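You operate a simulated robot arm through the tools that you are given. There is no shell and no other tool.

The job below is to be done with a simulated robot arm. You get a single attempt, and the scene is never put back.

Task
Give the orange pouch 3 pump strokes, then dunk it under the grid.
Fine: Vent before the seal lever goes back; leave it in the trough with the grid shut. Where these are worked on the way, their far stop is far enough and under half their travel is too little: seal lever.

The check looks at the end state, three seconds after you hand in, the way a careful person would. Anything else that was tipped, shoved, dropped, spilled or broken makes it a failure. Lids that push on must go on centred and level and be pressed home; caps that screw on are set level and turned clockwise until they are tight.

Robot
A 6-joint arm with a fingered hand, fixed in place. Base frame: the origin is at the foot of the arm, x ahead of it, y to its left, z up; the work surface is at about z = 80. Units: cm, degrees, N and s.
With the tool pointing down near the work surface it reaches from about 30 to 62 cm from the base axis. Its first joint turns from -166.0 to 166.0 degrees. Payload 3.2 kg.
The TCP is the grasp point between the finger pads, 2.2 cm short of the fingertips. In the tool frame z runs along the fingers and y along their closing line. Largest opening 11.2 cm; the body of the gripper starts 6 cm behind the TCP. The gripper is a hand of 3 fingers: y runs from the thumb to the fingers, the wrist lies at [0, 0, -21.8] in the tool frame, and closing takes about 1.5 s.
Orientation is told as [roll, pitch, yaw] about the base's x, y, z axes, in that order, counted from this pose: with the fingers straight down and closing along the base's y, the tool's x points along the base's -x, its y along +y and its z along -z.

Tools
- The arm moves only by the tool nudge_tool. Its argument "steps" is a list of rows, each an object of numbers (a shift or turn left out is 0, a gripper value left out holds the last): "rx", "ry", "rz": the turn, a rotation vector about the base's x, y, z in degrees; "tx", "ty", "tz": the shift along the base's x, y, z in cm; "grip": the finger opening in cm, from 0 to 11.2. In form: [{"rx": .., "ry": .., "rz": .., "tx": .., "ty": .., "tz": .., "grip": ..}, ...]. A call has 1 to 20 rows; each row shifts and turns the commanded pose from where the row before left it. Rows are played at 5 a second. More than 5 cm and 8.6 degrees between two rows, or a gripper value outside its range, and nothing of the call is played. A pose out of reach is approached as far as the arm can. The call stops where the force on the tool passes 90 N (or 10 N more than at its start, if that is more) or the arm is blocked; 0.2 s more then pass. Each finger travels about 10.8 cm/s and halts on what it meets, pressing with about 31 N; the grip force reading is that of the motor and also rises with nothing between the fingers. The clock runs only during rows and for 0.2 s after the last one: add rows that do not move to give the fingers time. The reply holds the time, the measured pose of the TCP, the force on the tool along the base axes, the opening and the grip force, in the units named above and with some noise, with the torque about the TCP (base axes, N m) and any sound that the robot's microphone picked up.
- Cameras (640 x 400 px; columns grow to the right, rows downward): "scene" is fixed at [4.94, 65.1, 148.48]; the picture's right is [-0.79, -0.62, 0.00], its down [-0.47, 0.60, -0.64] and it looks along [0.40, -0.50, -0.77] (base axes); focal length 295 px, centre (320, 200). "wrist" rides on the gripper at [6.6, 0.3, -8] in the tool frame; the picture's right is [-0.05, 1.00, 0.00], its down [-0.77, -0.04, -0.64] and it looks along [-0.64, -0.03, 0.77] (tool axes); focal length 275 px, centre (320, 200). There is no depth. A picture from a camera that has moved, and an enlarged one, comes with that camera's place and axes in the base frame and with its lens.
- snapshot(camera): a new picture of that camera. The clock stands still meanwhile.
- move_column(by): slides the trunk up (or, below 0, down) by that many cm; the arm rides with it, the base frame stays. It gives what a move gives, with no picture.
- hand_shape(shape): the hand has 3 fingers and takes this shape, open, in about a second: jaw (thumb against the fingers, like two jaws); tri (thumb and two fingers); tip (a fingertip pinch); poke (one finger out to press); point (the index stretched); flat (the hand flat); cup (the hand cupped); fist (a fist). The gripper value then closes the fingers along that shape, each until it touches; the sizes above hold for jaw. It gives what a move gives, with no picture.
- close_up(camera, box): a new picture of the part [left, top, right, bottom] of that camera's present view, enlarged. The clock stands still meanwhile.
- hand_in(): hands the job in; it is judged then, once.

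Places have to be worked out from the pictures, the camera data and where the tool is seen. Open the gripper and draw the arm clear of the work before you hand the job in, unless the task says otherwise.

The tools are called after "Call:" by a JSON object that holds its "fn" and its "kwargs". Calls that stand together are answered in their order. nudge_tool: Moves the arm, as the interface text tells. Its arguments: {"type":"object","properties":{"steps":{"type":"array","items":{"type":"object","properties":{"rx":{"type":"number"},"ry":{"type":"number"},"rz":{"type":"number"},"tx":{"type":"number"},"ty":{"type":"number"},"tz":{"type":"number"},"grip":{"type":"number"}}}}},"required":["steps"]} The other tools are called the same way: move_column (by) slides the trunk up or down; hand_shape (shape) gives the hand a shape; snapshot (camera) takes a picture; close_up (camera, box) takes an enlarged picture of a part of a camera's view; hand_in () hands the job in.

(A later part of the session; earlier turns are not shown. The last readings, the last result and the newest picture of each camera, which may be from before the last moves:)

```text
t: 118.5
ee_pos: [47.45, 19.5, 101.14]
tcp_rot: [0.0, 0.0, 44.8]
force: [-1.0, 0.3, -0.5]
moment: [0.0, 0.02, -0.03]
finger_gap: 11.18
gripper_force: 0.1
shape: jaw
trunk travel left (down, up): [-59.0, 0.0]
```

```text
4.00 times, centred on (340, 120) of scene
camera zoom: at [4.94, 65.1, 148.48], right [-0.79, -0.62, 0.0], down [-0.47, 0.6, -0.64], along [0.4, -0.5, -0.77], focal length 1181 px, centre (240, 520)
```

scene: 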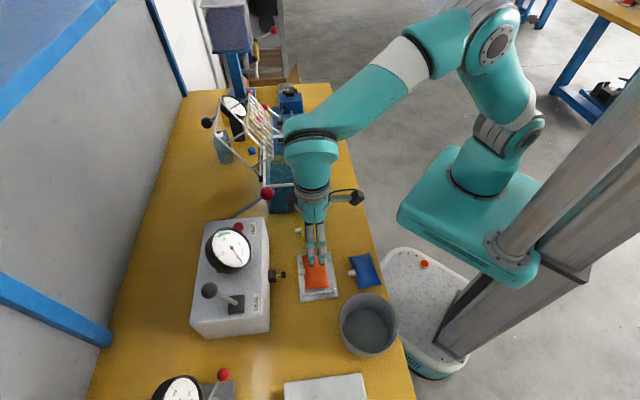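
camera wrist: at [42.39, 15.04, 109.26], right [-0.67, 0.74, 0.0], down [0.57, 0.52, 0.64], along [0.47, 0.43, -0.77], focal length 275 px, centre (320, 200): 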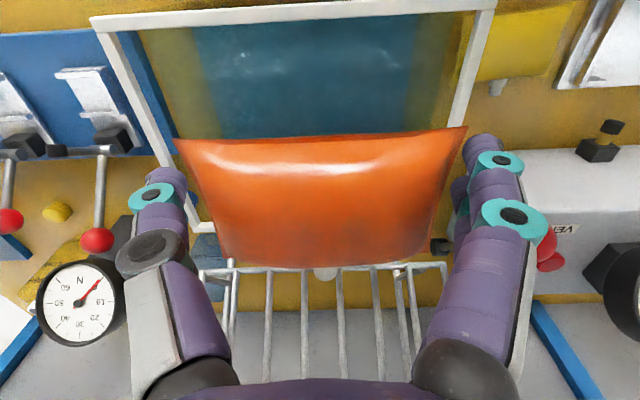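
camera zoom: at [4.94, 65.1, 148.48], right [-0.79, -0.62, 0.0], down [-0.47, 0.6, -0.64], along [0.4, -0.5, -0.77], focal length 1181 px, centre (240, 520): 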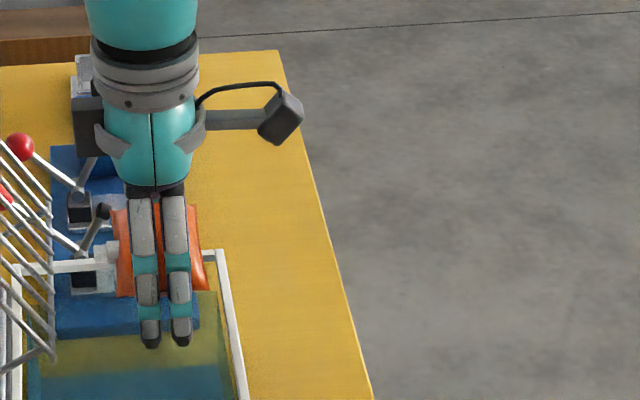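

The pouch appears to sit around TCP height though the gap is 11.2 cm. I wait a second and look again to see whether it is moving.

Call:
{"fn": "nudge_tool", "kwargs": {"steps": [{}, {}, {}, {}, {}]}}

Call:
{"fn": "snapshot", "kwargs": {"camera": "wrist"}}

Call:
{"fn": "snapshot", "kwargs": {"camera": "scene"}}

```text
t: 119.7
ee_pos: [47.37, 19.56, 101.18]
tcp_rot: [0.0, 0.0, 44.7]
force: [1.0, 0.7, 0.0]
moment: [-0.05, 0.03, 0.02]
finger_gap: 11.2
gripper_force: 0.1
shape: jaw
trunk travel left (down, up): [-59.0, 0.0]
```

```text
taken
camera wrist: at [42.39, 15.04, 109.23], right [-0.67, 0.74, 0.0], down [0.57, 0.52, 0.64], along [0.47, 0.43, -0.77], focal length 275 px, centre (320, 200)
```

wrist: 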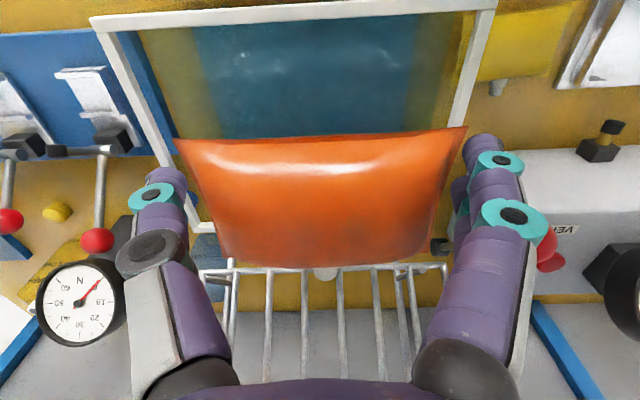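

```text
taken
```

scene: 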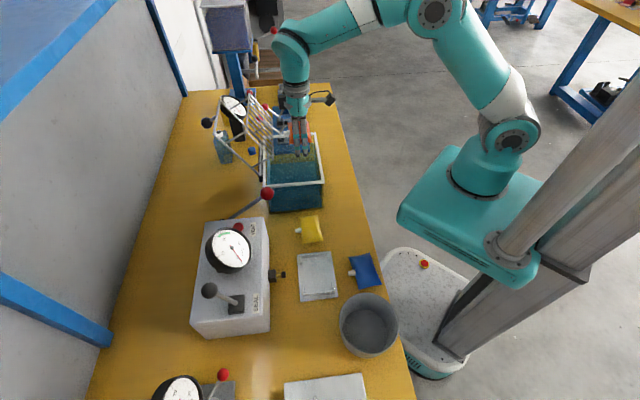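

It is stationary: the fingers form a V when open, and buoyancy wedged the pouch up into it. I lower until the pouch is just above the water, then pulse the grip (close slightly, reopen) so it drops the last centimetre.

Call:
{"fn": "nudge_tool", "kwargs": {"steps": [{"tz": -4}, {"tz": -4}, {"tz": -2.4}, {}]}}

Call:
{"fn": "snapshot", "kwargs": {"camera": "wrist"}}

Call:
{"fn": "close_up", "kwargs": {"camera": "scene", "box": [250, 80, 350, 220]}}

```text
t: 120.7
ee_pos: [47.38, 19.38, 90.69]
tcp_rot: [0.0, 0.0, 44.8]
force: [-0.1, -0.8, -0.2]
moment: [0.0, 0.04, -0.05]
finger_gap: 11.19
gripper_force: 0.1
shape: jaw
trunk travel left (down, up): [-59.0, 0.0]
```

```text
taken
camera wrist: at [42.39, 14.95, 98.84], right [-0.67, 0.74, 0.0], down [0.57, 0.52, 0.64], along [0.47, 0.43, -0.77], focal length 275 px, centre (320, 200)
```

wrist: 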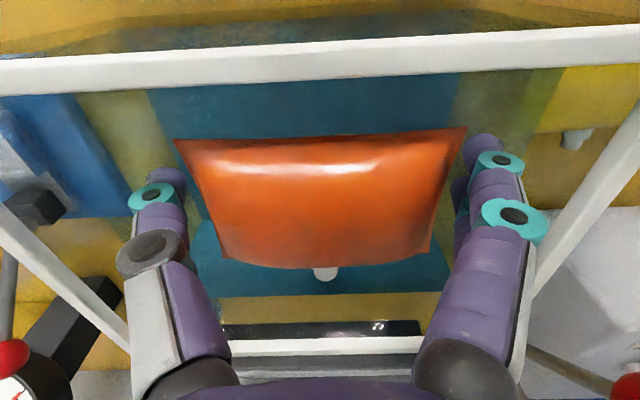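

```text
2.86 times, centred on (300, 150) of scene
camera zoom: at [4.94, 65.1, 148.48], right [-0.79, -0.62, 0.0], down [-0.47, 0.6, -0.64], along [0.4, -0.5, -0.77], focal length 843 px, centre (377, 343)
```

zoom: 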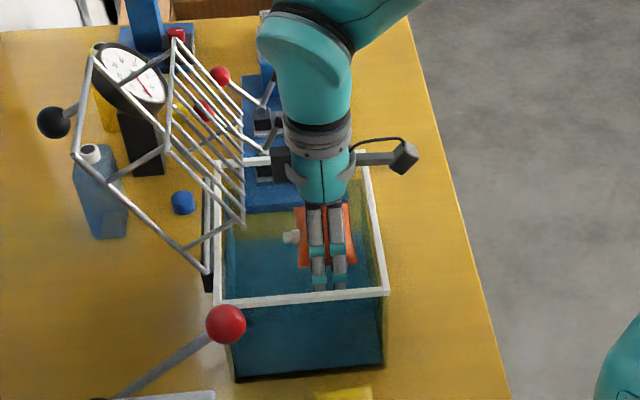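

Now I pulse the grip: a short squeeze and quick reopening.

Call:
{"fn": "nudge_tool", "kwargs": {"steps": [{"grip": 9.6}, {"grip": 9.6}, {"grip": 11.2}, {"grip": 11.2}, {}]}}

Call:
{"fn": "snapshot", "kwargs": {"camera": "wrist"}}

```text
t: 121.9
ee_pos: [47.45, 19.41, 90.76]
tcp_rot: [-0.1, -0.1, 44.7]
force: [-0.4, -0.6, 0.9]
moment: [-0.02, -0.01, 0.01]
finger_gap: 11.18
gripper_force: 0.0
shape: jaw
trunk travel left (down, up): [-59.0, 0.0]
```

```text
taken
camera wrist: at [42.4, 14.95, 98.88], right [-0.67, 0.74, 0.0], down [0.57, 0.52, 0.64], along [0.47, 0.43, -0.77], focal length 275 px, centre (320, 200)
```

wrist: 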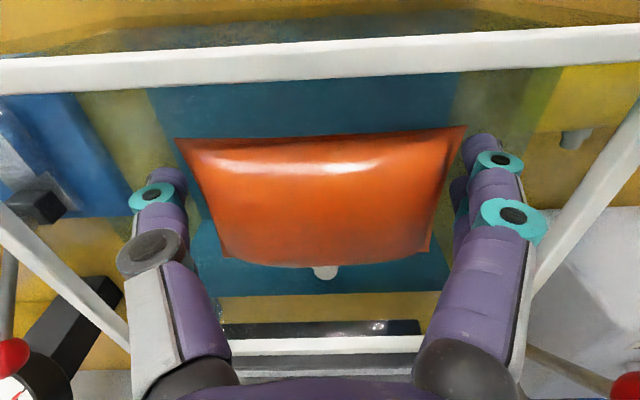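

It shifted slightly but still hangs. I squeeze a bit more firmly and read where the fingers stop.

Call:
{"fn": "nudge_tool", "kwargs": {"steps": [{"grip": 8.0}, {}, {}, {}]}}

Call:
{"fn": "snapshot", "kwargs": {"camera": "wrist"}}

```text
t: 122.9
ee_pos: [47.47, 19.5, 90.72]
tcp_rot: [0.0, 0.1, 44.8]
force: [-0.4, -0.7, 0.0]
moment: [-0.04, -0.02, -0.01]
finger_gap: 9.25
gripper_force: 31.6
shape: jaw
trunk travel left (down, up): [-59.0, 0.0]
```

```text
taken
camera wrist: at [42.4, 14.95, 98.88], right [-0.67, 0.74, 0.0], down [0.57, 0.52, 0.64], along [0.47, 0.43, -0.77], focal length 275 px, centre (320, 200)
```

wrist: 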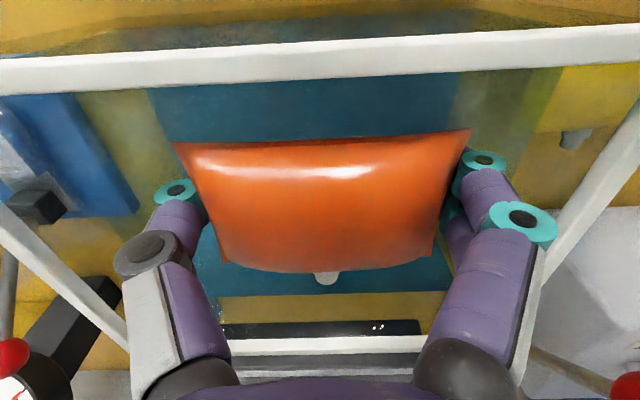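

Gripped at 9.25 cm. I now reopen quickly from this firm squeeze and check.

Call:
{"fn": "nudge_tool", "kwargs": {"steps": [{"grip": 11.2}, {}, {}, {}]}}

Call:
{"fn": "snapshot", "kwargs": {"camera": "wrist"}}

Call:
{"fn": "close_up", "kwargs": {"camera": "scene", "box": [250, 100, 350, 210]}}

```text
t: 123.9
ee_pos: [47.37, 19.51, 90.75]
tcp_rot: [0.0, 0.0, 44.9]
force: [0.2, -1.0, -0.6]
moment: [0.04, 0.0, -0.01]
finger_gap: 11.22
gripper_force: 0.1
shape: jaw
trunk travel left (down, up): [-59.0, 0.0]
```

```text
taken
camera wrist: at [42.4, 14.95, 98.88], right [-0.67, 0.74, 0.0], down [0.57, 0.52, 0.64], along [0.47, 0.43, -0.77], focal length 275 px, centre (320, 200)
```

wrist: 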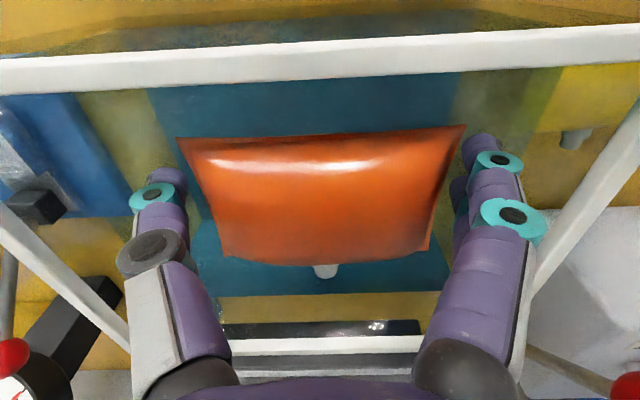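

```text
3.64 times, centred on (300, 155) of scene
camera zoom: at [4.94, 65.1, 148.48], right [-0.79, -0.62, 0.0], down [-0.47, 0.6, -0.64], along [0.4, -0.5, -0.77], focal length 1073 px, centre (393, 364)
```

zoom: 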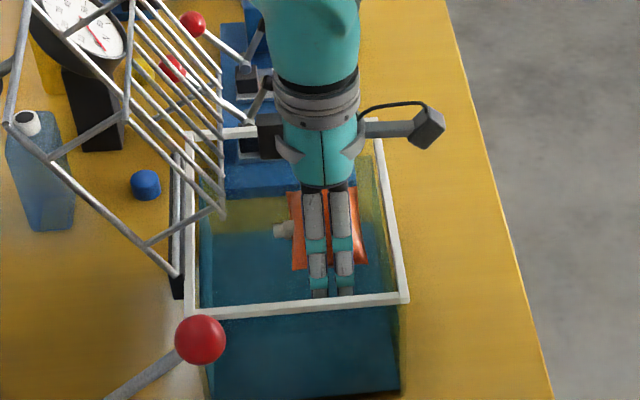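

It may now simply be floating high on the water at this height. I raise the hand 2 cm and see whether it stays behind.

Call:
{"fn": "nudge_tool", "kwargs": {"steps": [{"tz": 1}, {"tz": 1}, {}]}}

Call:
{"fn": "snapshot", "kwargs": {"camera": "wrist"}}

```text
t: 124.7
ee_pos: [47.36, 19.42, 92.75]
tcp_rot: [-0.1, 0.0, 44.9]
force: [-0.2, -0.7, -0.4]
moment: [-0.03, 0.04, -0.03]
finger_gap: 11.2
gripper_force: 0.0
shape: jaw
trunk travel left (down, up): [-59.0, 0.0]
```

```text
taken
camera wrist: at [42.39, 14.92, 100.84], right [-0.67, 0.74, 0.0], down [0.57, 0.52, 0.64], along [0.47, 0.43, -0.77], focal length 275 px, centre (320, 200)
```

wrist: 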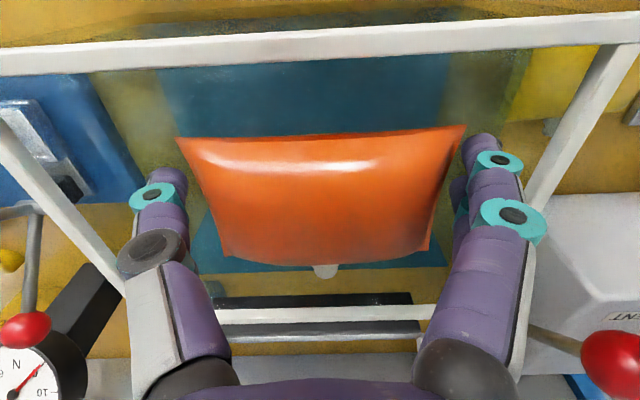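

It is still carried by the hand. I zoom in on both views to find what holds it.

Call:
{"fn": "close_up", "kwargs": {"camera": "wrist", "box": [410, 110, 570, 290]}}

Call:
{"fn": "close_up", "kwargs": {"camera": "wrist", "box": [90, 120, 250, 300]}}

Call:
{"fn": "close_up", "kwargs": {"camera": "scene", "box": [270, 130, 340, 200]}}

```text
2.22 times, centred on (490, 200) of wrist
camera zoom: at [42.39, 14.92, 100.84], right [-0.67, 0.74, 0.0], down [0.57, 0.52, 0.64], along [0.47, 0.43, -0.77], focal length 612 px, centre (-58, 200)
```

zoom: 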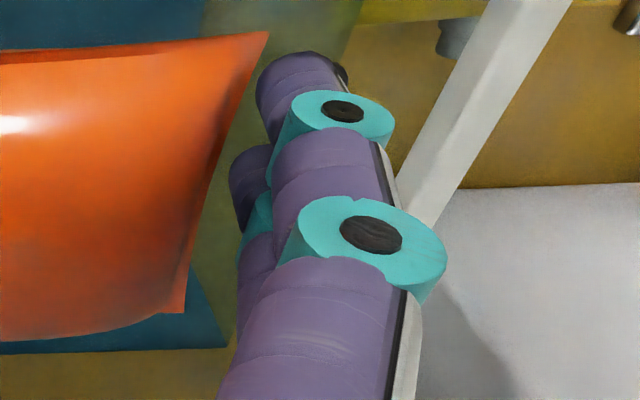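

```text
2.22 times, centred on (170, 210) of wrist
camera zoom: at [42.39, 14.92, 100.84], right [-0.67, 0.74, 0.0], down [0.57, 0.52, 0.64], along [0.47, 0.43, -0.77], focal length 612 px, centre (653, 178)
```

zoom: 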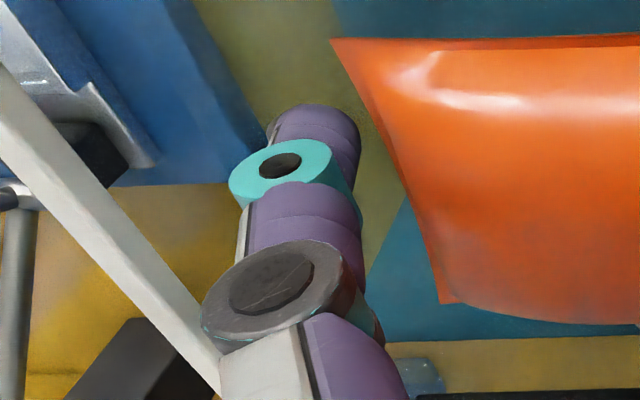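

```text
5.71 times, centred on (305, 165) of scene
camera zoom: at [4.94, 65.1, 148.48], right [-0.79, -0.62, 0.0], down [-0.47, 0.6, -0.64], along [0.4, -0.5, -0.77], focal length 1687 px, centre (406, 400)
```

zoom: 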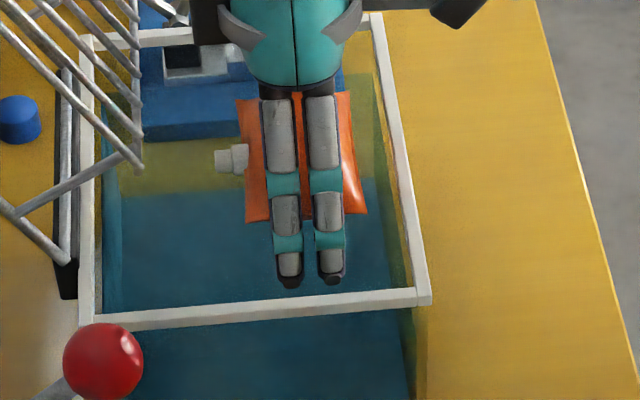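

The pouch seems to stay at the same place in the hand even with clearance at both ends. I lower back to the water line and re-issue the open jaw shape to see if that frees it.

Call:
{"fn": "nudge_tool", "kwargs": {"steps": [{"tz": -1}, {"tz": -1}, {"tz": -1}, {}]}}

Call:
{"fn": "hand_shape", "kwargs": {"shape": "jaw"}}

Call:
{"fn": "snapshot", "kwargs": {"camera": "wrist"}}

```text
t: 125.7
ee_pos: [47.39, 19.44, 89.64]
tcp_rot: [0.0, 0.0, 44.8]
force: [-0.2, 0.4, -0.9]
moment: [-0.02, 0.01, 0.0]
finger_gap: 11.17
gripper_force: 0.0
shape: jaw
trunk travel left (down, up): [-59.0, 0.0]
```

```text
t: 126.6
ee_pos: [47.39, 19.47, 89.71]
tcp_rot: [-0.1, 0.0, 44.8]
force: [-0.3, -0.2, -0.1]
moment: [0.02, -0.01, 0.01]
finger_gap: 11.17
gripper_force: 0.0
shape: jaw
trunk travel left (down, up): [-59.0, 0.0]
```

```text
taken
camera wrist: at [42.36, 14.95, 97.8], right [-0.67, 0.74, 0.0], down [0.57, 0.52, 0.64], along [0.47, 0.43, -0.77], focal length 275 px, centre (320, 200)
```

wrist: 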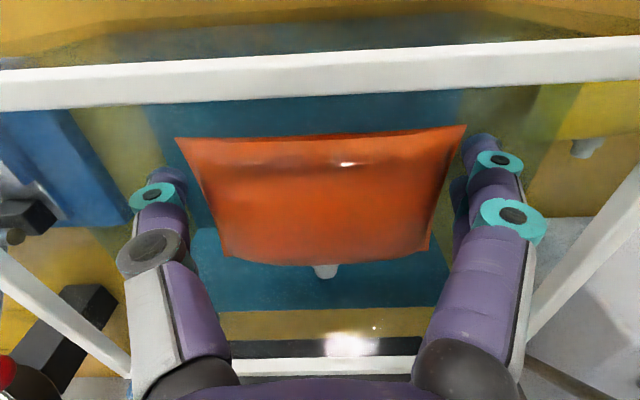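

No change. I try a dynamic release: squeeze it, then open while moving up fast, so the pouch stays behind.

Call:
{"fn": "nudge_tool", "kwargs": {"steps": [{"grip": 8.5}, {}, {}, {"grip": 11.2, "tz": 0.5}, {"tz": 5}, {"tz": 5}, {}]}}

Call:
{"fn": "snapshot", "kwargs": {"camera": "wrist"}}

Call:
{"fn": "close_up", "kwargs": {"camera": "scene", "box": [230, 80, 350, 220]}}

```text
t: 128.2
ee_pos: [47.5, 19.27, 100.29]
tcp_rot: [0.0, 0.0, 44.8]
force: [-0.1, -0.3, -0.8]
moment: [-0.02, 0.0, 0.0]
finger_gap: 11.19
gripper_force: 0.1
shape: jaw
trunk travel left (down, up): [-59.0, 0.0]
```

```text
taken
camera wrist: at [42.48, 14.84, 108.29], right [-0.67, 0.74, 0.0], down [0.57, 0.52, 0.64], along [0.47, 0.43, -0.77], focal length 275 px, centre (320, 200)
```

wrist: 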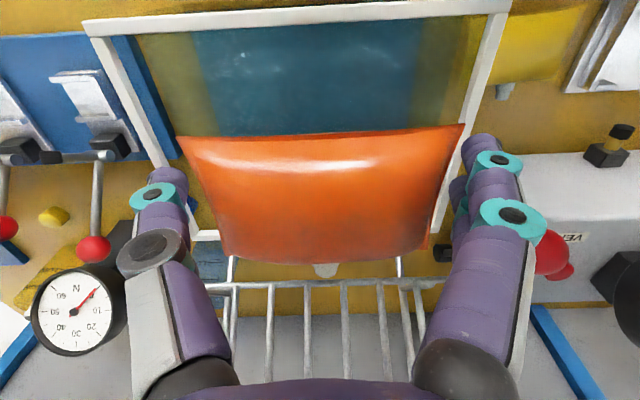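

```text
2.86 times, centred on (290, 150) of scene
camera zoom: at [4.94, 65.1, 148.48], right [-0.79, -0.62, 0.0], down [-0.47, 0.6, -0.64], along [0.4, -0.5, -0.77], focal length 843 px, centre (406, 343)
```

zoom: 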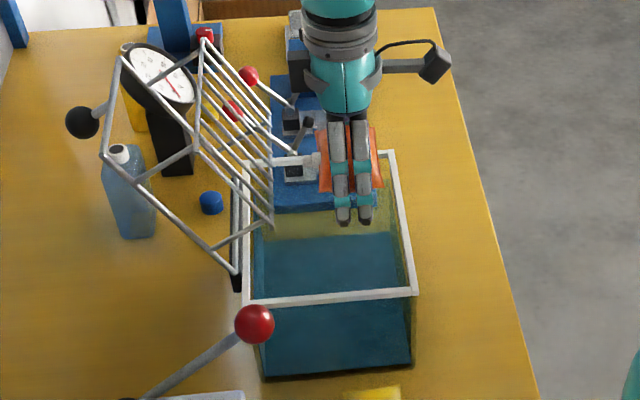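

Each squeeze cycle moves it slightly lower in the hand, so it is a friction wedge. I go down near the water and repeat several squeeze/open cycles.

Call:
{"fn": "nudge_tool", "kwargs": {"steps": [{"tz": -4.5}, {"tz": -4}, {"grip": 8}, {}, {"grip": 11.2}, {}, {"grip": 8}, {}, {"grip": 11.2}, {}, {"grip": 8}, {}, {"grip": 11.2}, {}, {"grip": 8}, {}, {"grip": 11.2}, {}]}}

Call:
{"fn": "snapshot", "kwargs": {"camera": "wrist"}}

```text
t: 132.0
ee_pos: [47.3, 19.39, 91.63]
tcp_rot: [0.1, 0.1, 44.8]
force: [0.2, -0.3, -0.3]
moment: [-0.02, 0.01, 0.0]
finger_gap: 11.16
gripper_force: 0.1
shape: jaw
trunk travel left (down, up): [-59.0, 0.0]
```

```text
taken
camera wrist: at [42.37, 14.88, 99.79], right [-0.67, 0.74, 0.0], down [0.57, 0.52, 0.64], along [0.47, 0.43, -0.77], focal length 275 px, centre (320, 200)
```

wrist: 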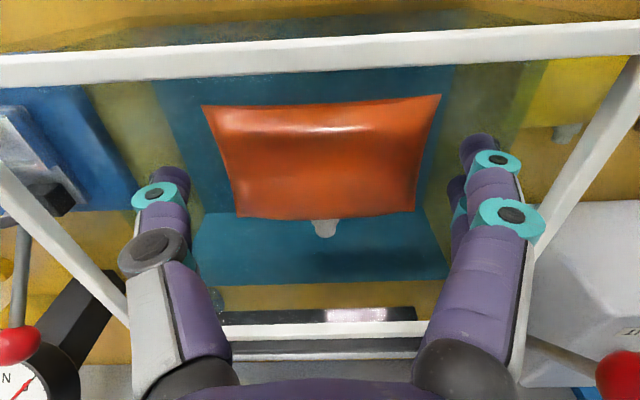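

It has dropped and now floats at the surface, clearly lower in the hand. I withdraw straight up.

Call:
{"fn": "nudge_tool", "kwargs": {"steps": [{"tz": 1.5}, {"tz": 2}, {}]}}

Call:
{"fn": "snapshot", "kwargs": {"camera": "wrist"}}

```text
t: 132.8
ee_pos: [47.37, 19.45, 95.21]
tcp_rot: [0.0, -0.1, 44.8]
force: [0.4, -0.5, 0.2]
moment: [-0.02, 0.01, -0.01]
finger_gap: 11.2
gripper_force: 0.1
shape: jaw
trunk travel left (down, up): [-59.0, 0.0]
```

```text
taken
camera wrist: at [42.38, 14.91, 103.24], right [-0.67, 0.74, 0.0], down [0.57, 0.52, 0.64], along [0.47, 0.43, -0.77], focal length 275 px, centre (320, 200)
```

wrist: 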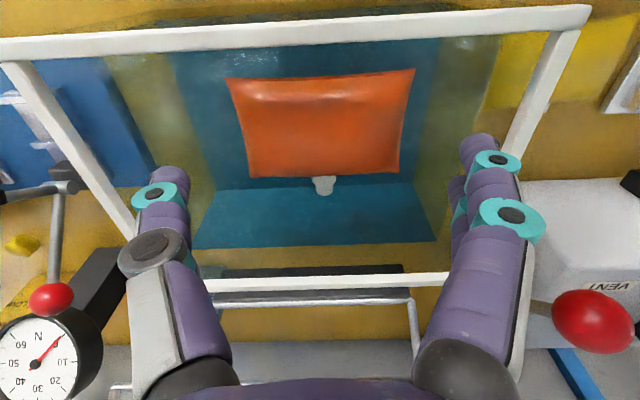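

The pouch stays floating in the trough. I go up and back to get a full view of the grid for closing it.

Call:
{"fn": "nudge_tool", "kwargs": {"steps": [{"tz": 4}, {"tz": 4}, {"tz": 4, "tx": -2, "ty": -2}, {"tz": 3, "tx": -2, "ty": -2}, {"tx": -2, "ty": -2}, {}]}}

Call:
{"fn": "snapshot", "kwargs": {"camera": "wrist"}}

Call:
{"fn": "close_up", "kwargs": {"camera": "scene", "box": [190, 70, 340, 220]}}

```text
t: 134.2
ee_pos: [41.54, 13.34, 110.15]
tcp_rot: [0.0, 0.0, 44.8]
force: [-0.1, 0.3, -1.1]
moment: [-0.03, -0.01, 0.01]
finger_gap: 11.21
gripper_force: 0.0
shape: jaw
trunk travel left (down, up): [-59.0, 0.0]
```

```text
taken
camera wrist: at [36.45, 8.87, 118.2], right [-0.67, 0.74, 0.0], down [0.57, 0.52, 0.64], along [0.47, 0.43, -0.77], focal length 275 px, centre (320, 200)
```

wrist: 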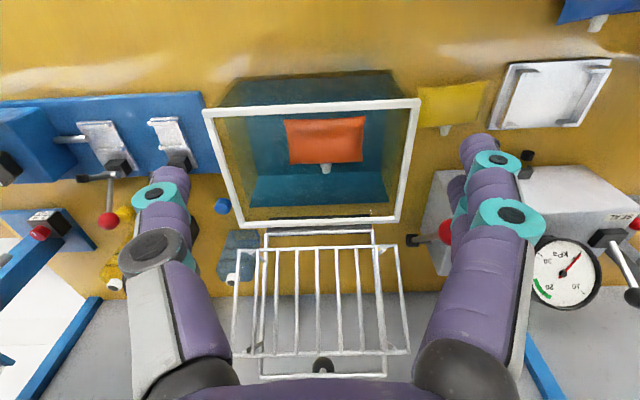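

```text
2.67 times, centred on (265, 145) of scene
camera zoom: at [4.94, 65.1, 148.48], right [-0.79, -0.62, 0.0], down [-0.47, 0.6, -0.64], along [0.4, -0.5, -0.77], focal length 787 px, centre (467, 347)
```

zoom: 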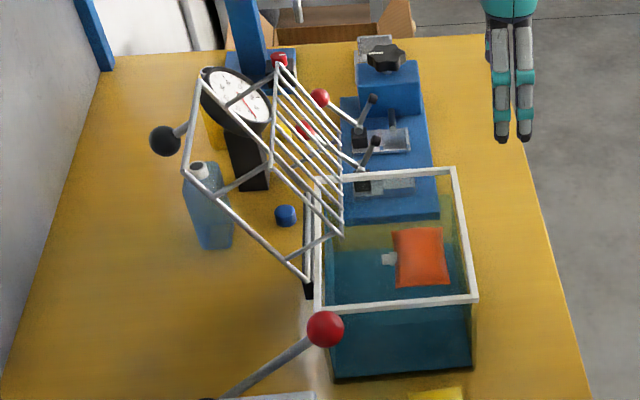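

Call:
{"fn": "close_up", "kwargs": {"camera": "wrist", "box": [200, 190, 440, 390]}}

Call:
{"fn": "close_up", "kwargs": {"camera": "scene", "box": [195, 80, 275, 190]}}

```text
2.00 times, centred on (320, 290) of wrist
camera zoom: at [36.45, 8.87, 118.2], right [-0.67, 0.74, 0.0], down [0.57, 0.52, 0.64], along [0.47, 0.43, -0.77], focal length 551 px, centre (320, 20)
```

zoom: 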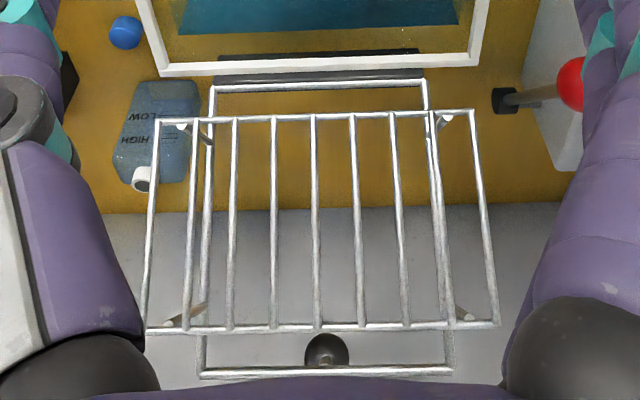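

```text
3.64 times, centred on (235, 135) of scene
camera zoom: at [4.94, 65.1, 148.48], right [-0.79, -0.62, 0.0], down [-0.47, 0.6, -0.64], along [0.4, -0.5, -0.77], focal length 1073 px, centre (629, 436)
```

zoom: 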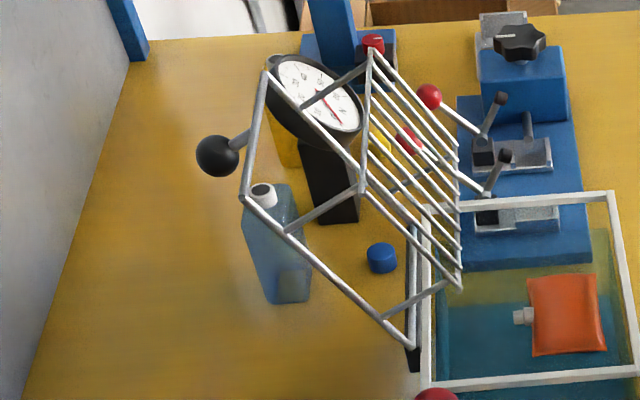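

Measured: hinge at e1≈58.5, z≈93; the grid stands 120° open; its pressing bars will cover e1≈45.5–55.3 when shut, while the pouch floats at e1≈44.5–50.3. I'll first shift the pouch ~2.6 cm further under the bars, gripping it lightly at its floating height.

Call:
{"fn": "nudge_tool", "kwargs": {"steps": [{"tx": 2.9, "ty": 3.1}, {"tx": 2.9, "ty": 3.1}, {"tz": -4}, {"tz": -4}, {"tz": -4}, {"tz": -3}, {"tz": -2.5}, {}]}}

Call:
{"fn": "snapshot", "kwargs": {"camera": "wrist"}}

```text
t: 136.0
ee_pos: [47.16, 19.55, 92.55]
tcp_rot: [0.0, 0.0, 44.9]
force: [0.7, 0.1, 0.6]
moment: [-0.01, 0.0, -0.01]
finger_gap: 11.19
gripper_force: 0.1
shape: jaw
trunk travel left (down, up): [-59.0, 0.0]
```

```text
taken
camera wrist: at [42.15, 15.12, 100.66], right [-0.67, 0.74, 0.0], down [0.57, 0.52, 0.64], along [0.47, 0.43, -0.77], focal length 275 px, centre (320, 200)
```

wrist: 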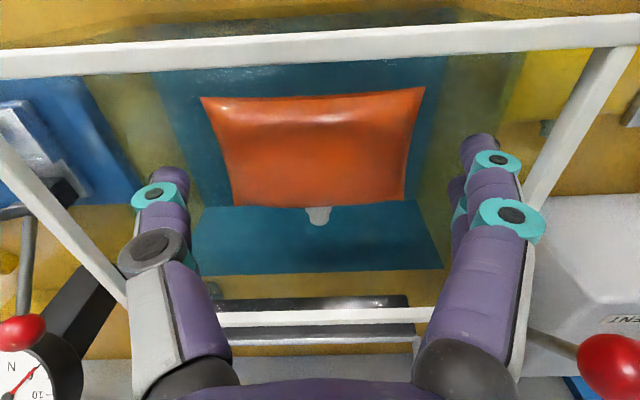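

The pouch is centred between the fingers. I lower 1.5 cm, close gently, slide it 2.6 cm towards the hinge, and open.

Call:
{"fn": "nudge_tool", "kwargs": {"steps": [{"tz": -1.2}, {"grip": 9.2}, {"grip": 8.2}, {}, {}, {"tx": 0.6, "ty": 0.6}, {"tx": 0.65, "ty": 0.65}, {"tx": 0.6, "ty": 0.6}, {}]}}

Call:
{"fn": "snapshot", "kwargs": {"camera": "wrist"}}

Call:
{"fn": "close_up", "kwargs": {"camera": "scene", "box": [220, 80, 340, 200]}}

```text
t: 138.0
ee_pos: [49.0, 21.53, 91.4]
tcp_rot: [0.0, 0.0, 44.8]
force: [0.1, 0.4, 0.8]
moment: [0.02, -0.01, 0.02]
finger_gap: 8.46
gripper_force: 30.8
shape: jaw
trunk travel left (down, up): [-59.0, 0.0]
```

```text
taken
camera wrist: at [44.04, 16.97, 99.56], right [-0.67, 0.74, 0.0], down [0.57, 0.52, 0.64], along [0.47, 0.43, -0.77], focal length 275 px, centre (320, 200)
```

wrist: 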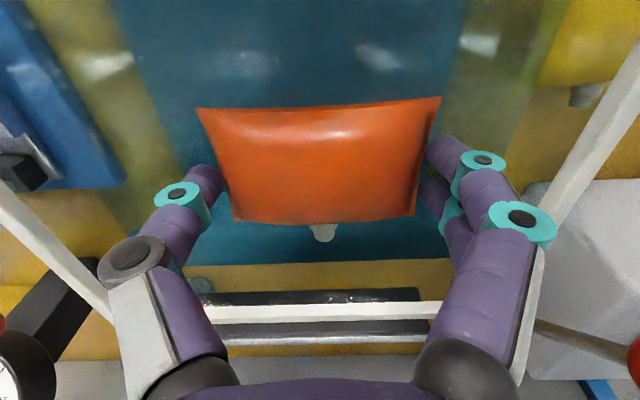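

```text
3.33 times, centred on (280, 140) of scene
camera zoom: at [4.94, 65.1, 148.48], right [-0.79, -0.62, 0.0], down [-0.47, 0.6, -0.64], along [0.4, -0.5, -0.77], focal length 984 px, centre (453, 400)
```

zoom: 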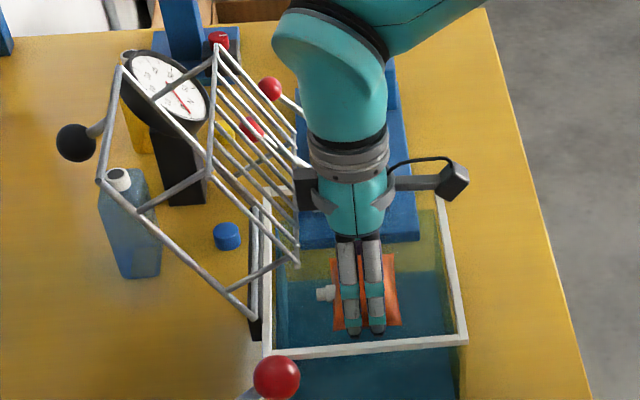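

Slid over; now I open and withdraw straight up.

Call:
{"fn": "nudge_tool", "kwargs": {"steps": [{"grip": 9.4}, {"grip": 11.2}, {}, {"tz": 1.5}, {"tz": 3}, {}]}}

Call:
{"fn": "snapshot", "kwargs": {"camera": "wrist"}}

```text
t: 139.4
ee_pos: [49.1, 21.58, 96.0]
tcp_rot: [0.0, 0.0, 44.8]
force: [-0.2, -0.1, -0.6]
moment: [0.01, -0.03, -0.02]
finger_gap: 11.2
gripper_force: 0.0
shape: jaw
trunk travel left (down, up): [-59.0, 0.0]
```

```text
taken
camera wrist: at [44.07, 17.04, 104.08], right [-0.67, 0.74, 0.0], down [0.57, 0.52, 0.64], along [0.47, 0.43, -0.77], focal length 275 px, centre (320, 200)
```

wrist: 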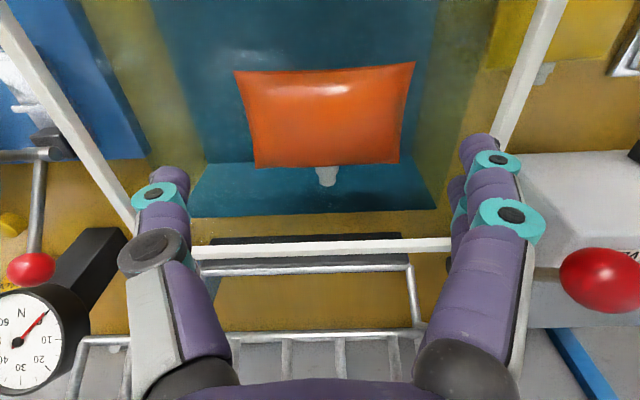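

The pouch stays put at e1≈50, right under the grid's pressing area. Now the grid: I close the fingers, rise and tilt 45°, to hook the upper crossbar of the bar layer (e1≈59.2, z≈107.8) from behind with the fingertips.

Call:
{"fn": "nudge_tool", "kwargs": {"steps": [{"tz": 4}, {"tz": 2, "grip": 0}, {"rx": 5.3, "ry": -5.3, "tz": 2}, {"rx": 5.3, "ry": -5.3, "tz": 2}, {"rx": 5.3, "ry": -5.3, "tz": 2}, {"rx": 5.3, "ry": -5.3, "tz": 2}, {"rx": 5.3, "ry": -5.3, "tz": 1.5}, {"rx": 5.3, "ry": -5.3, "tz": 1.3}, {"tx": 2, "ty": 2}, {}]}}

Call:
{"fn": "snapshot", "kwargs": {"camera": "wrist"}}

Call:
{"fn": "close_up", "kwargs": {"camera": "scene", "box": [190, 60, 350, 220]}}

```text
t: 141.6
ee_pos: [51.04, 23.47, 112.79]
tcp_rot: [0.2, -45.0, 44.8]
force: [-0.7, 0.1, -0.6]
moment: [0.02, 0.03, 0.01]
finger_gap: 0.01
gripper_force: 30.8
shape: jaw
trunk travel left (down, up): [-59.0, 0.0]
```

```text
taken
camera wrist: at [43.33, 16.32, 113.91], right [-0.68, 0.73, 0.04], down [0.09, 0.04, 0.99], along [0.73, 0.68, -0.1], focal length 275 px, centre (320, 200)
```

wrist: 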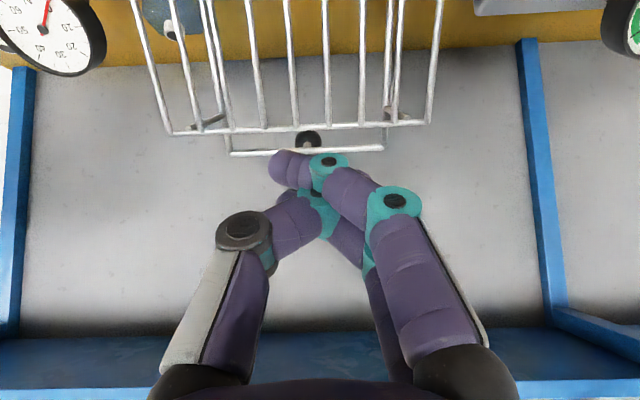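

```text
2.50 times, centred on (270, 140) of scene
camera zoom: at [4.94, 65.1, 148.48], right [-0.79, -0.62, 0.0], down [-0.47, 0.6, -0.64], along [0.4, -0.5, -0.77], focal length 738 px, centre (445, 350)
```

zoom: 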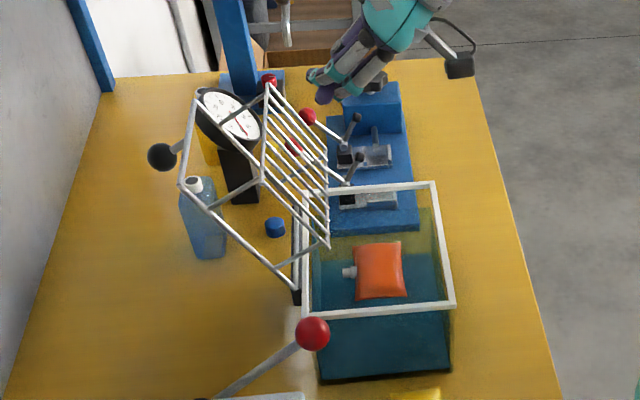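

The upper crossbar, frame top bar and knob are all in view, as computed. I advance to the pre-hook position above the crossbar.

Call:
{"fn": "nudge_tool", "kwargs": {"steps": [{"tx": 2, "ty": 2}, {"tx": 2, "ty": 2}, {}]}}

Call:
{"fn": "snapshot", "kwargs": {"camera": "wrist"}}

Call:
{"fn": "close_up", "kwargs": {"camera": "scene", "box": [190, 40, 330, 180]}}

```text
t: 142.4
ee_pos: [54.93, 27.58, 112.81]
tcp_rot: [0.1, -45.0, 44.7]
force: [0.1, 0.6, -0.4]
moment: [-0.01, -0.03, 0.04]
finger_gap: 0.0
gripper_force: 31.6
shape: jaw
trunk travel left (down, up): [-59.0, 0.0]
```

```text
taken
camera wrist: at [47.29, 20.36, 113.95], right [-0.68, 0.73, 0.04], down [0.1, 0.04, 0.99], along [0.73, 0.68, -0.1], focal length 275 px, centre (320, 200)
```

wrist: 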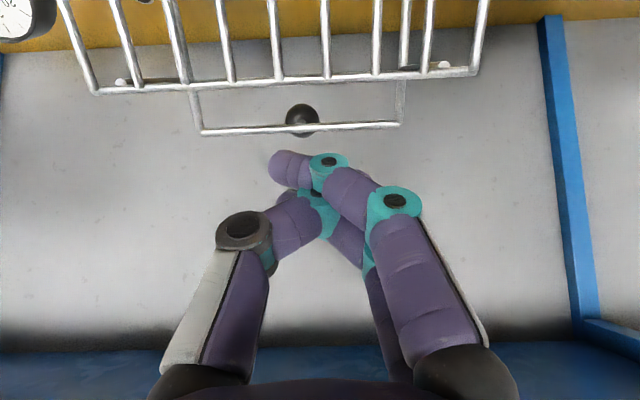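

```text
2.86 times, centred on (260, 110) of scene
camera zoom: at [4.94, 65.1, 148.48], right [-0.79, -0.62, 0.0], down [-0.47, 0.6, -0.64], along [0.4, -0.5, -0.77], focal length 843 px, centre (491, 457)
```

zoom: 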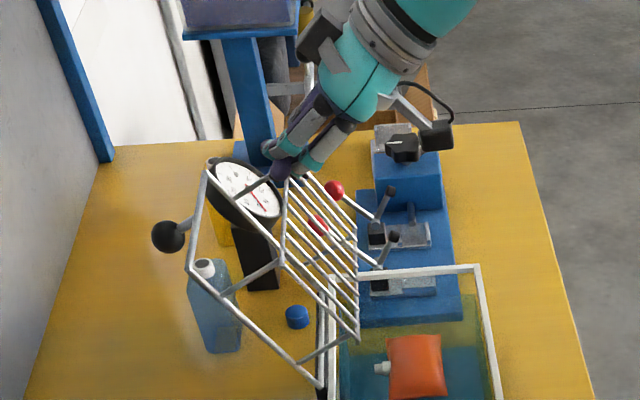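

Positions agree with the model. I advance along the tool axis so the fingertips dip behind the crossbar.

Call:
{"fn": "nudge_tool", "kwargs": {"steps": [{"tx": 1, "ty": 1, "tz": -1.4}, {"tx": 1, "ty": 1, "tz": -1.4}, {}]}}

Call:
{"fn": "snapshot", "kwargs": {"camera": "wrist"}}

Call:
{"fn": "close_up", "kwargs": {"camera": "scene", "box": [200, 60, 300, 160]}}

```text
t: 143.2
ee_pos: [57.09, 29.56, 110.08]
tcp_rot: [0.2, -45.0, 44.7]
force: [-0.1, -0.4, -0.1]
moment: [0.02, 0.0, 0.0]
finger_gap: 0.0
gripper_force: 31.4
shape: jaw
trunk travel left (down, up): [-59.0, 0.0]
```

```text
taken
camera wrist: at [49.42, 22.35, 111.12], right [-0.68, 0.73, 0.04], down [0.1, 0.04, 0.99], along [0.73, 0.68, -0.1], focal length 275 px, centre (320, 200)
```

wrist: 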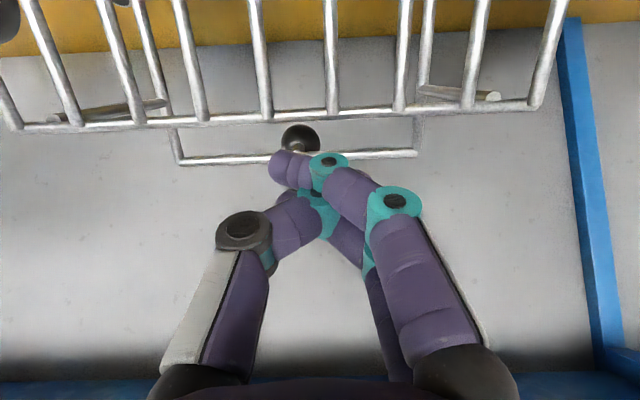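

```text
4.00 times, centred on (250, 110) of scene
camera zoom: at [4.94, 65.1, 148.48], right [-0.79, -0.62, 0.0], down [-0.47, 0.6, -0.64], along [0.4, -0.5, -0.77], focal length 1181 px, centre (600, 560)
```

zoom: 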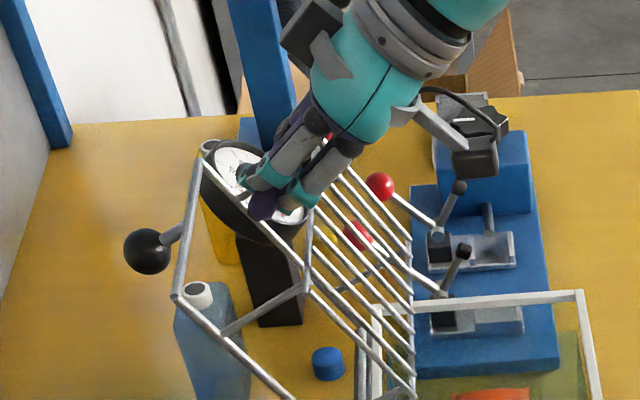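

Clear passage; I advance two more centimetres along the axis.

Call:
{"fn": "nudge_tool", "kwargs": {"steps": [{"tx": 1, "ty": 1, "tz": -1.4}, {}]}}

Call:
{"fn": "snapshot", "kwargs": {"camera": "wrist"}}

Call:
{"fn": "close_up", "kwargs": {"camera": "scene", "box": [200, 60, 300, 160]}}

```text
t: 143.8
ee_pos: [58.14, 30.61, 108.56]
tcp_rot: [0.2, -45.0, 44.9]
force: [0.5, 0.4, 0.2]
moment: [0.02, -0.05, 0.0]
finger_gap: 0.03
gripper_force: 31.9
shape: jaw
trunk travel left (down, up): [-59.0, 0.0]
```

```text
taken
camera wrist: at [50.38, 23.36, 109.68], right [-0.68, 0.73, 0.04], down [0.1, 0.04, 0.99], along [0.73, 0.68, -0.1], focal length 275 px, centre (320, 200)
```

wrist: 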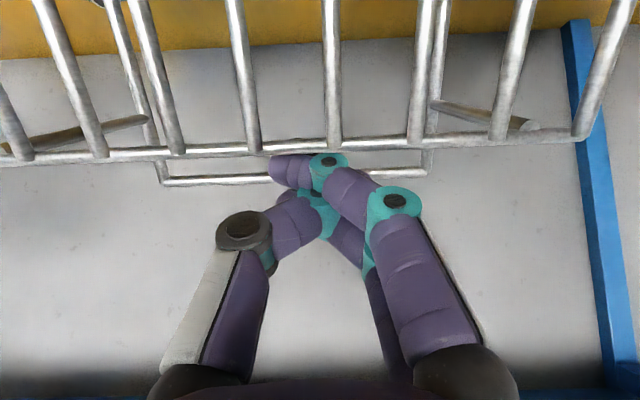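

```text
4.00 times, centred on (250, 110) of scene
camera zoom: at [4.94, 65.1, 148.48], right [-0.79, -0.62, 0.0], down [-0.47, 0.6, -0.64], along [0.4, -0.5, -0.77], focal length 1181 px, centre (600, 560)
```

zoom: 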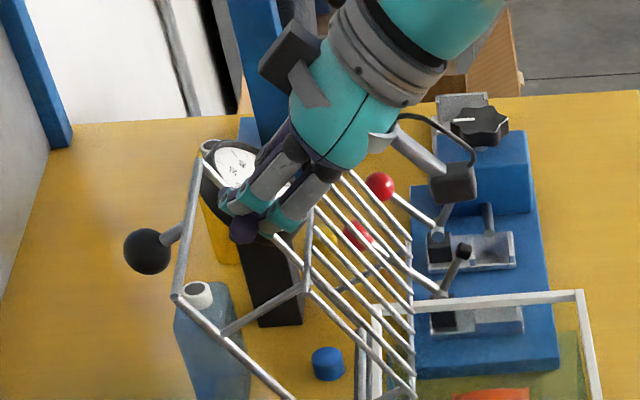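

The fingertips are now behind the crossbar. I start pulling along the closing arc, gently.

Call:
{"fn": "nudge_tool", "kwargs": {"steps": [{"tx": -0.5, "ty": -0.5, "tz": 0.15}, {"tx": -0.5, "ty": -0.5, "tz": 0.1}, {"tx": -0.5, "ty": -0.5, "tz": 0.1}, {"tx": -0.5, "ty": -0.5, "tz": 0.1}, {}]}}

Call:
{"fn": "snapshot", "kwargs": {"camera": "wrist"}}

Call:
{"fn": "close_up", "kwargs": {"camera": "scene", "box": [190, 60, 320, 200]}}

```text
t: 145.0
ee_pos: [56.08, 28.55, 109.05]
tcp_rot: [0.2, -45.0, 44.7]
force: [0.8, 1.8, 0.7]
moment: [0.0, 0.01, 0.03]
finger_gap: 0.0
gripper_force: 30.6
shape: jaw
trunk travel left (down, up): [-59.0, 0.0]
```

```text
taken
camera wrist: at [48.39, 21.4, 110.11], right [-0.68, 0.73, 0.04], down [0.1, 0.04, 0.99], along [0.73, 0.68, -0.1], focal length 275 px, centre (320, 200)
```

wrist: 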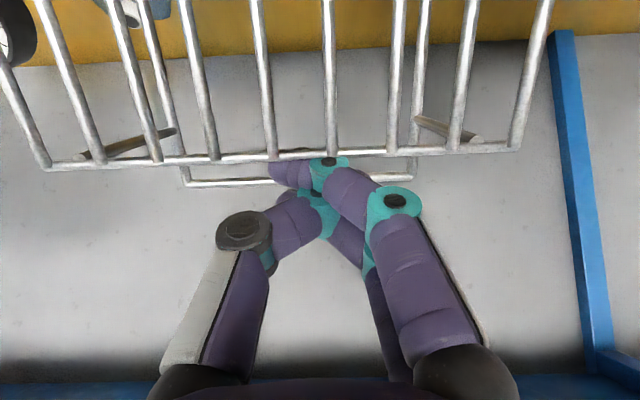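

```text
2.86 times, centred on (255, 130) of scene
camera zoom: at [4.94, 65.1, 148.48], right [-0.79, -0.62, 0.0], down [-0.47, 0.6, -0.64], along [0.4, -0.5, -0.77], focal length 843 px, centre (506, 400)
```

zoom: 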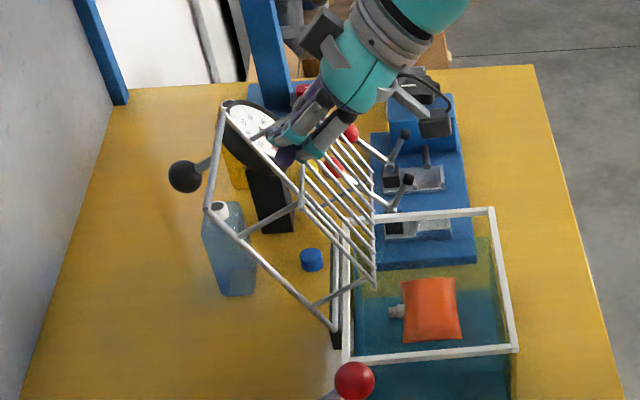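

The grid is beginning to follow. I keep pulling slowly along the arc.

Call:
{"fn": "nudge_tool", "kwargs": {"steps": [{"tx": -0.5, "ty": -0.5, "tz": 0.05}, {"tx": -0.5, "ty": -0.5}, {"tx": -0.5, "ty": -0.5}, {"tx": -0.5, "ty": -0.5, "tz": -0.05}, {}]}}

Call:
{"fn": "snapshot", "kwargs": {"camera": "wrist"}}

Call:
{"fn": "close_up", "kwargs": {"camera": "scene", "box": [190, 60, 320, 200]}}

```text
t: 146.2
ee_pos: [54.04, 26.6, 108.92]
tcp_rot: [0.1, -45.0, 44.8]
force: [0.3, 0.6, 0.1]
moment: [-0.01, -0.01, 0.03]
finger_gap: 0.0
gripper_force: 31.1
shape: jaw
trunk travel left (down, up): [-59.0, 0.0]
```

```text
taken
camera wrist: at [46.38, 19.35, 110.11], right [-0.68, 0.73, 0.04], down [0.1, 0.04, 0.99], along [0.73, 0.68, -0.1], focal length 275 px, centre (320, 200)
```

wrist: 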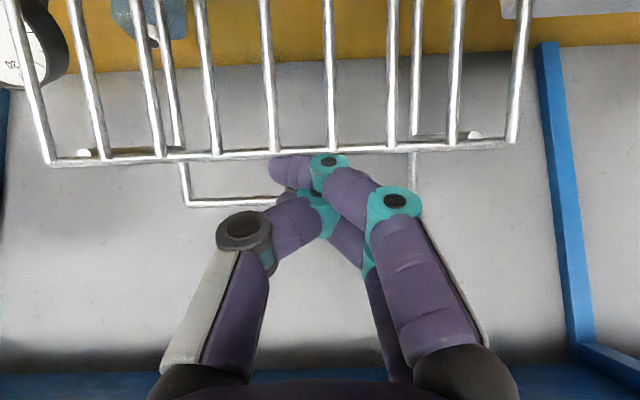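

```text
2.86 times, centred on (255, 130) of scene
camera zoom: at [4.94, 65.1, 148.48], right [-0.79, -0.62, 0.0], down [-0.47, 0.6, -0.64], along [0.4, -0.5, -0.77], focal length 843 px, centre (506, 400)
```

zoom: 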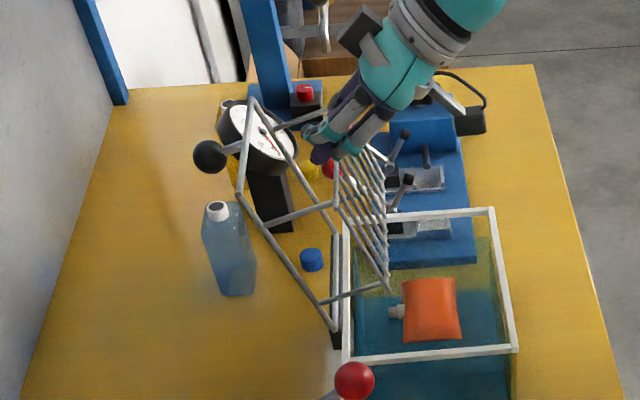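

The grid follows under control. Continuing along the arc.

Call:
{"fn": "nudge_tool", "kwargs": {"steps": [{"tx": -0.5, "ty": -0.5, "tz": -0.05}, {"tx": -0.5, "ty": -0.5, "tz": -0.1}, {"tx": -0.5, "ty": -0.5, "tz": -0.15}, {"tx": -0.5, "ty": -0.5, "tz": -0.2}, {}]}}

Call:
{"fn": "snapshot", "kwargs": {"camera": "wrist"}}

Call:
{"fn": "close_up", "kwargs": {"camera": "scene", "box": [190, 60, 320, 200]}}

```text
t: 147.4
ee_pos: [52.08, 24.45, 108.54]
tcp_rot: [0.2, -45.0, 44.8]
force: [-0.9, -1.0, 0.5]
moment: [-0.01, 0.02, -0.02]
finger_gap: 0.0
gripper_force: 31.1
shape: jaw
trunk travel left (down, up): [-59.0, 0.0]
```

```text
taken
camera wrist: at [44.39, 17.31, 109.59], right [-0.68, 0.73, 0.03], down [0.09, 0.04, 0.99], along [0.73, 0.68, -0.1], focal length 275 px, centre (320, 200)
```

wrist: 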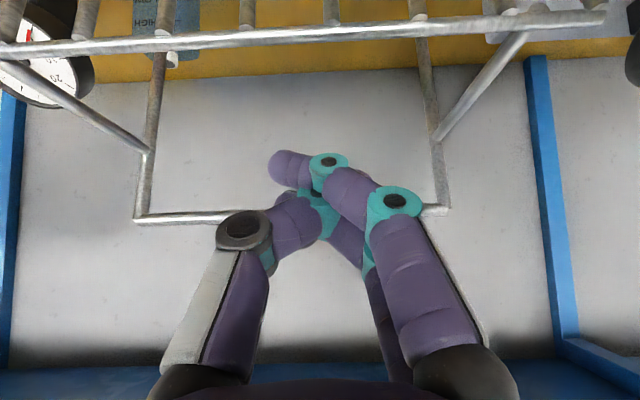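

```text
2.86 times, centred on (255, 130) of scene
camera zoom: at [4.94, 65.1, 148.48], right [-0.79, -0.62, 0.0], down [-0.47, 0.6, -0.64], along [0.4, -0.5, -0.77], focal length 843 px, centre (506, 400)
```

zoom: 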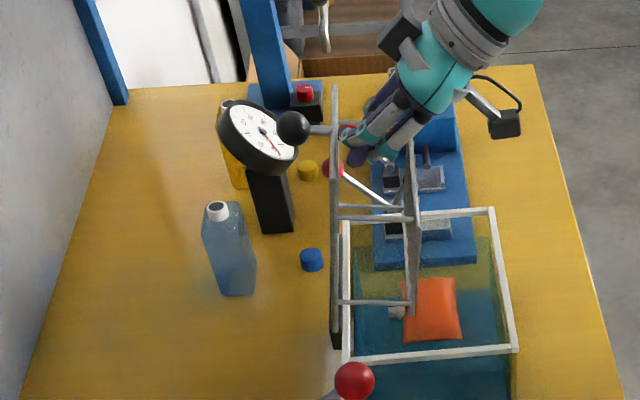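

The grid has tipped past balance and its top bar now leans on the back of my fingers, as intended (≈84° open). I slide the fingers 1.5 cm deeper for a safe hold, then lower it along the arc.

Call:
{"fn": "nudge_tool", "kwargs": {"steps": [{"tx": 0.4, "ty": 0.4, "tz": -0.55}, {"tx": 0.35, "ty": 0.35, "tz": -0.5}, {}]}}

Call:
{"fn": "snapshot", "kwargs": {"camera": "wrist"}}

Call:
{"fn": "close_up", "kwargs": {"camera": "scene", "box": [190, 60, 320, 200]}}

```text
t: 148.2
ee_pos: [52.8, 25.23, 107.54]
tcp_rot: [0.2, -45.0, 44.7]
force: [-1.1, -1.7, 0.7]
moment: [-0.01, 0.01, 0.02]
finger_gap: 0.02
gripper_force: 31.2
shape: jaw
trunk travel left (down, up): [-59.0, 0.0]
```

```text
taken
camera wrist: at [45.14, 18.09, 108.53], right [-0.68, 0.73, 0.04], down [0.1, 0.04, 0.99], along [0.73, 0.68, -0.1], focal length 275 px, centre (320, 200)
```

wrist: 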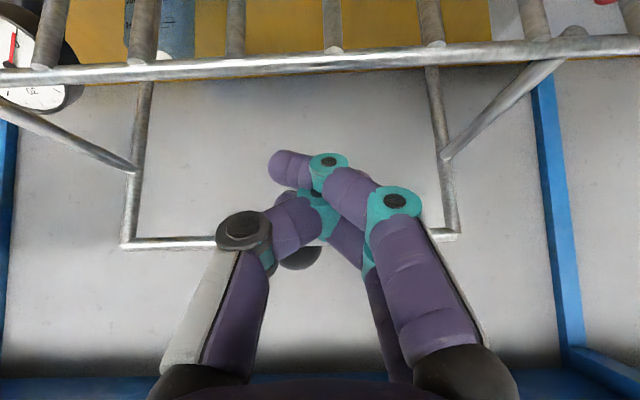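

```text
2.86 times, centred on (255, 130) of scene
camera zoom: at [4.94, 65.1, 148.48], right [-0.79, -0.62, 0.0], down [-0.47, 0.6, -0.64], along [0.4, -0.5, -0.77], focal length 843 px, centre (506, 400)
```

zoom: 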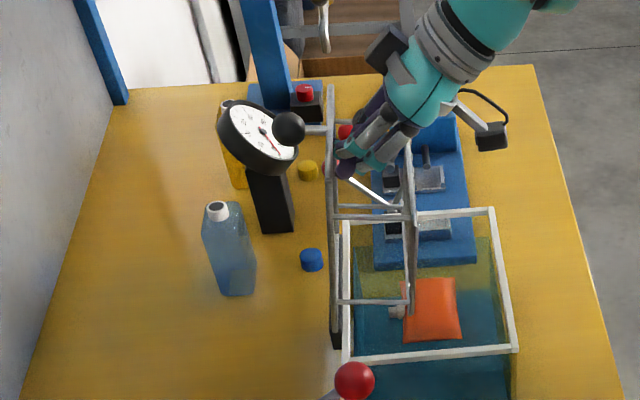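

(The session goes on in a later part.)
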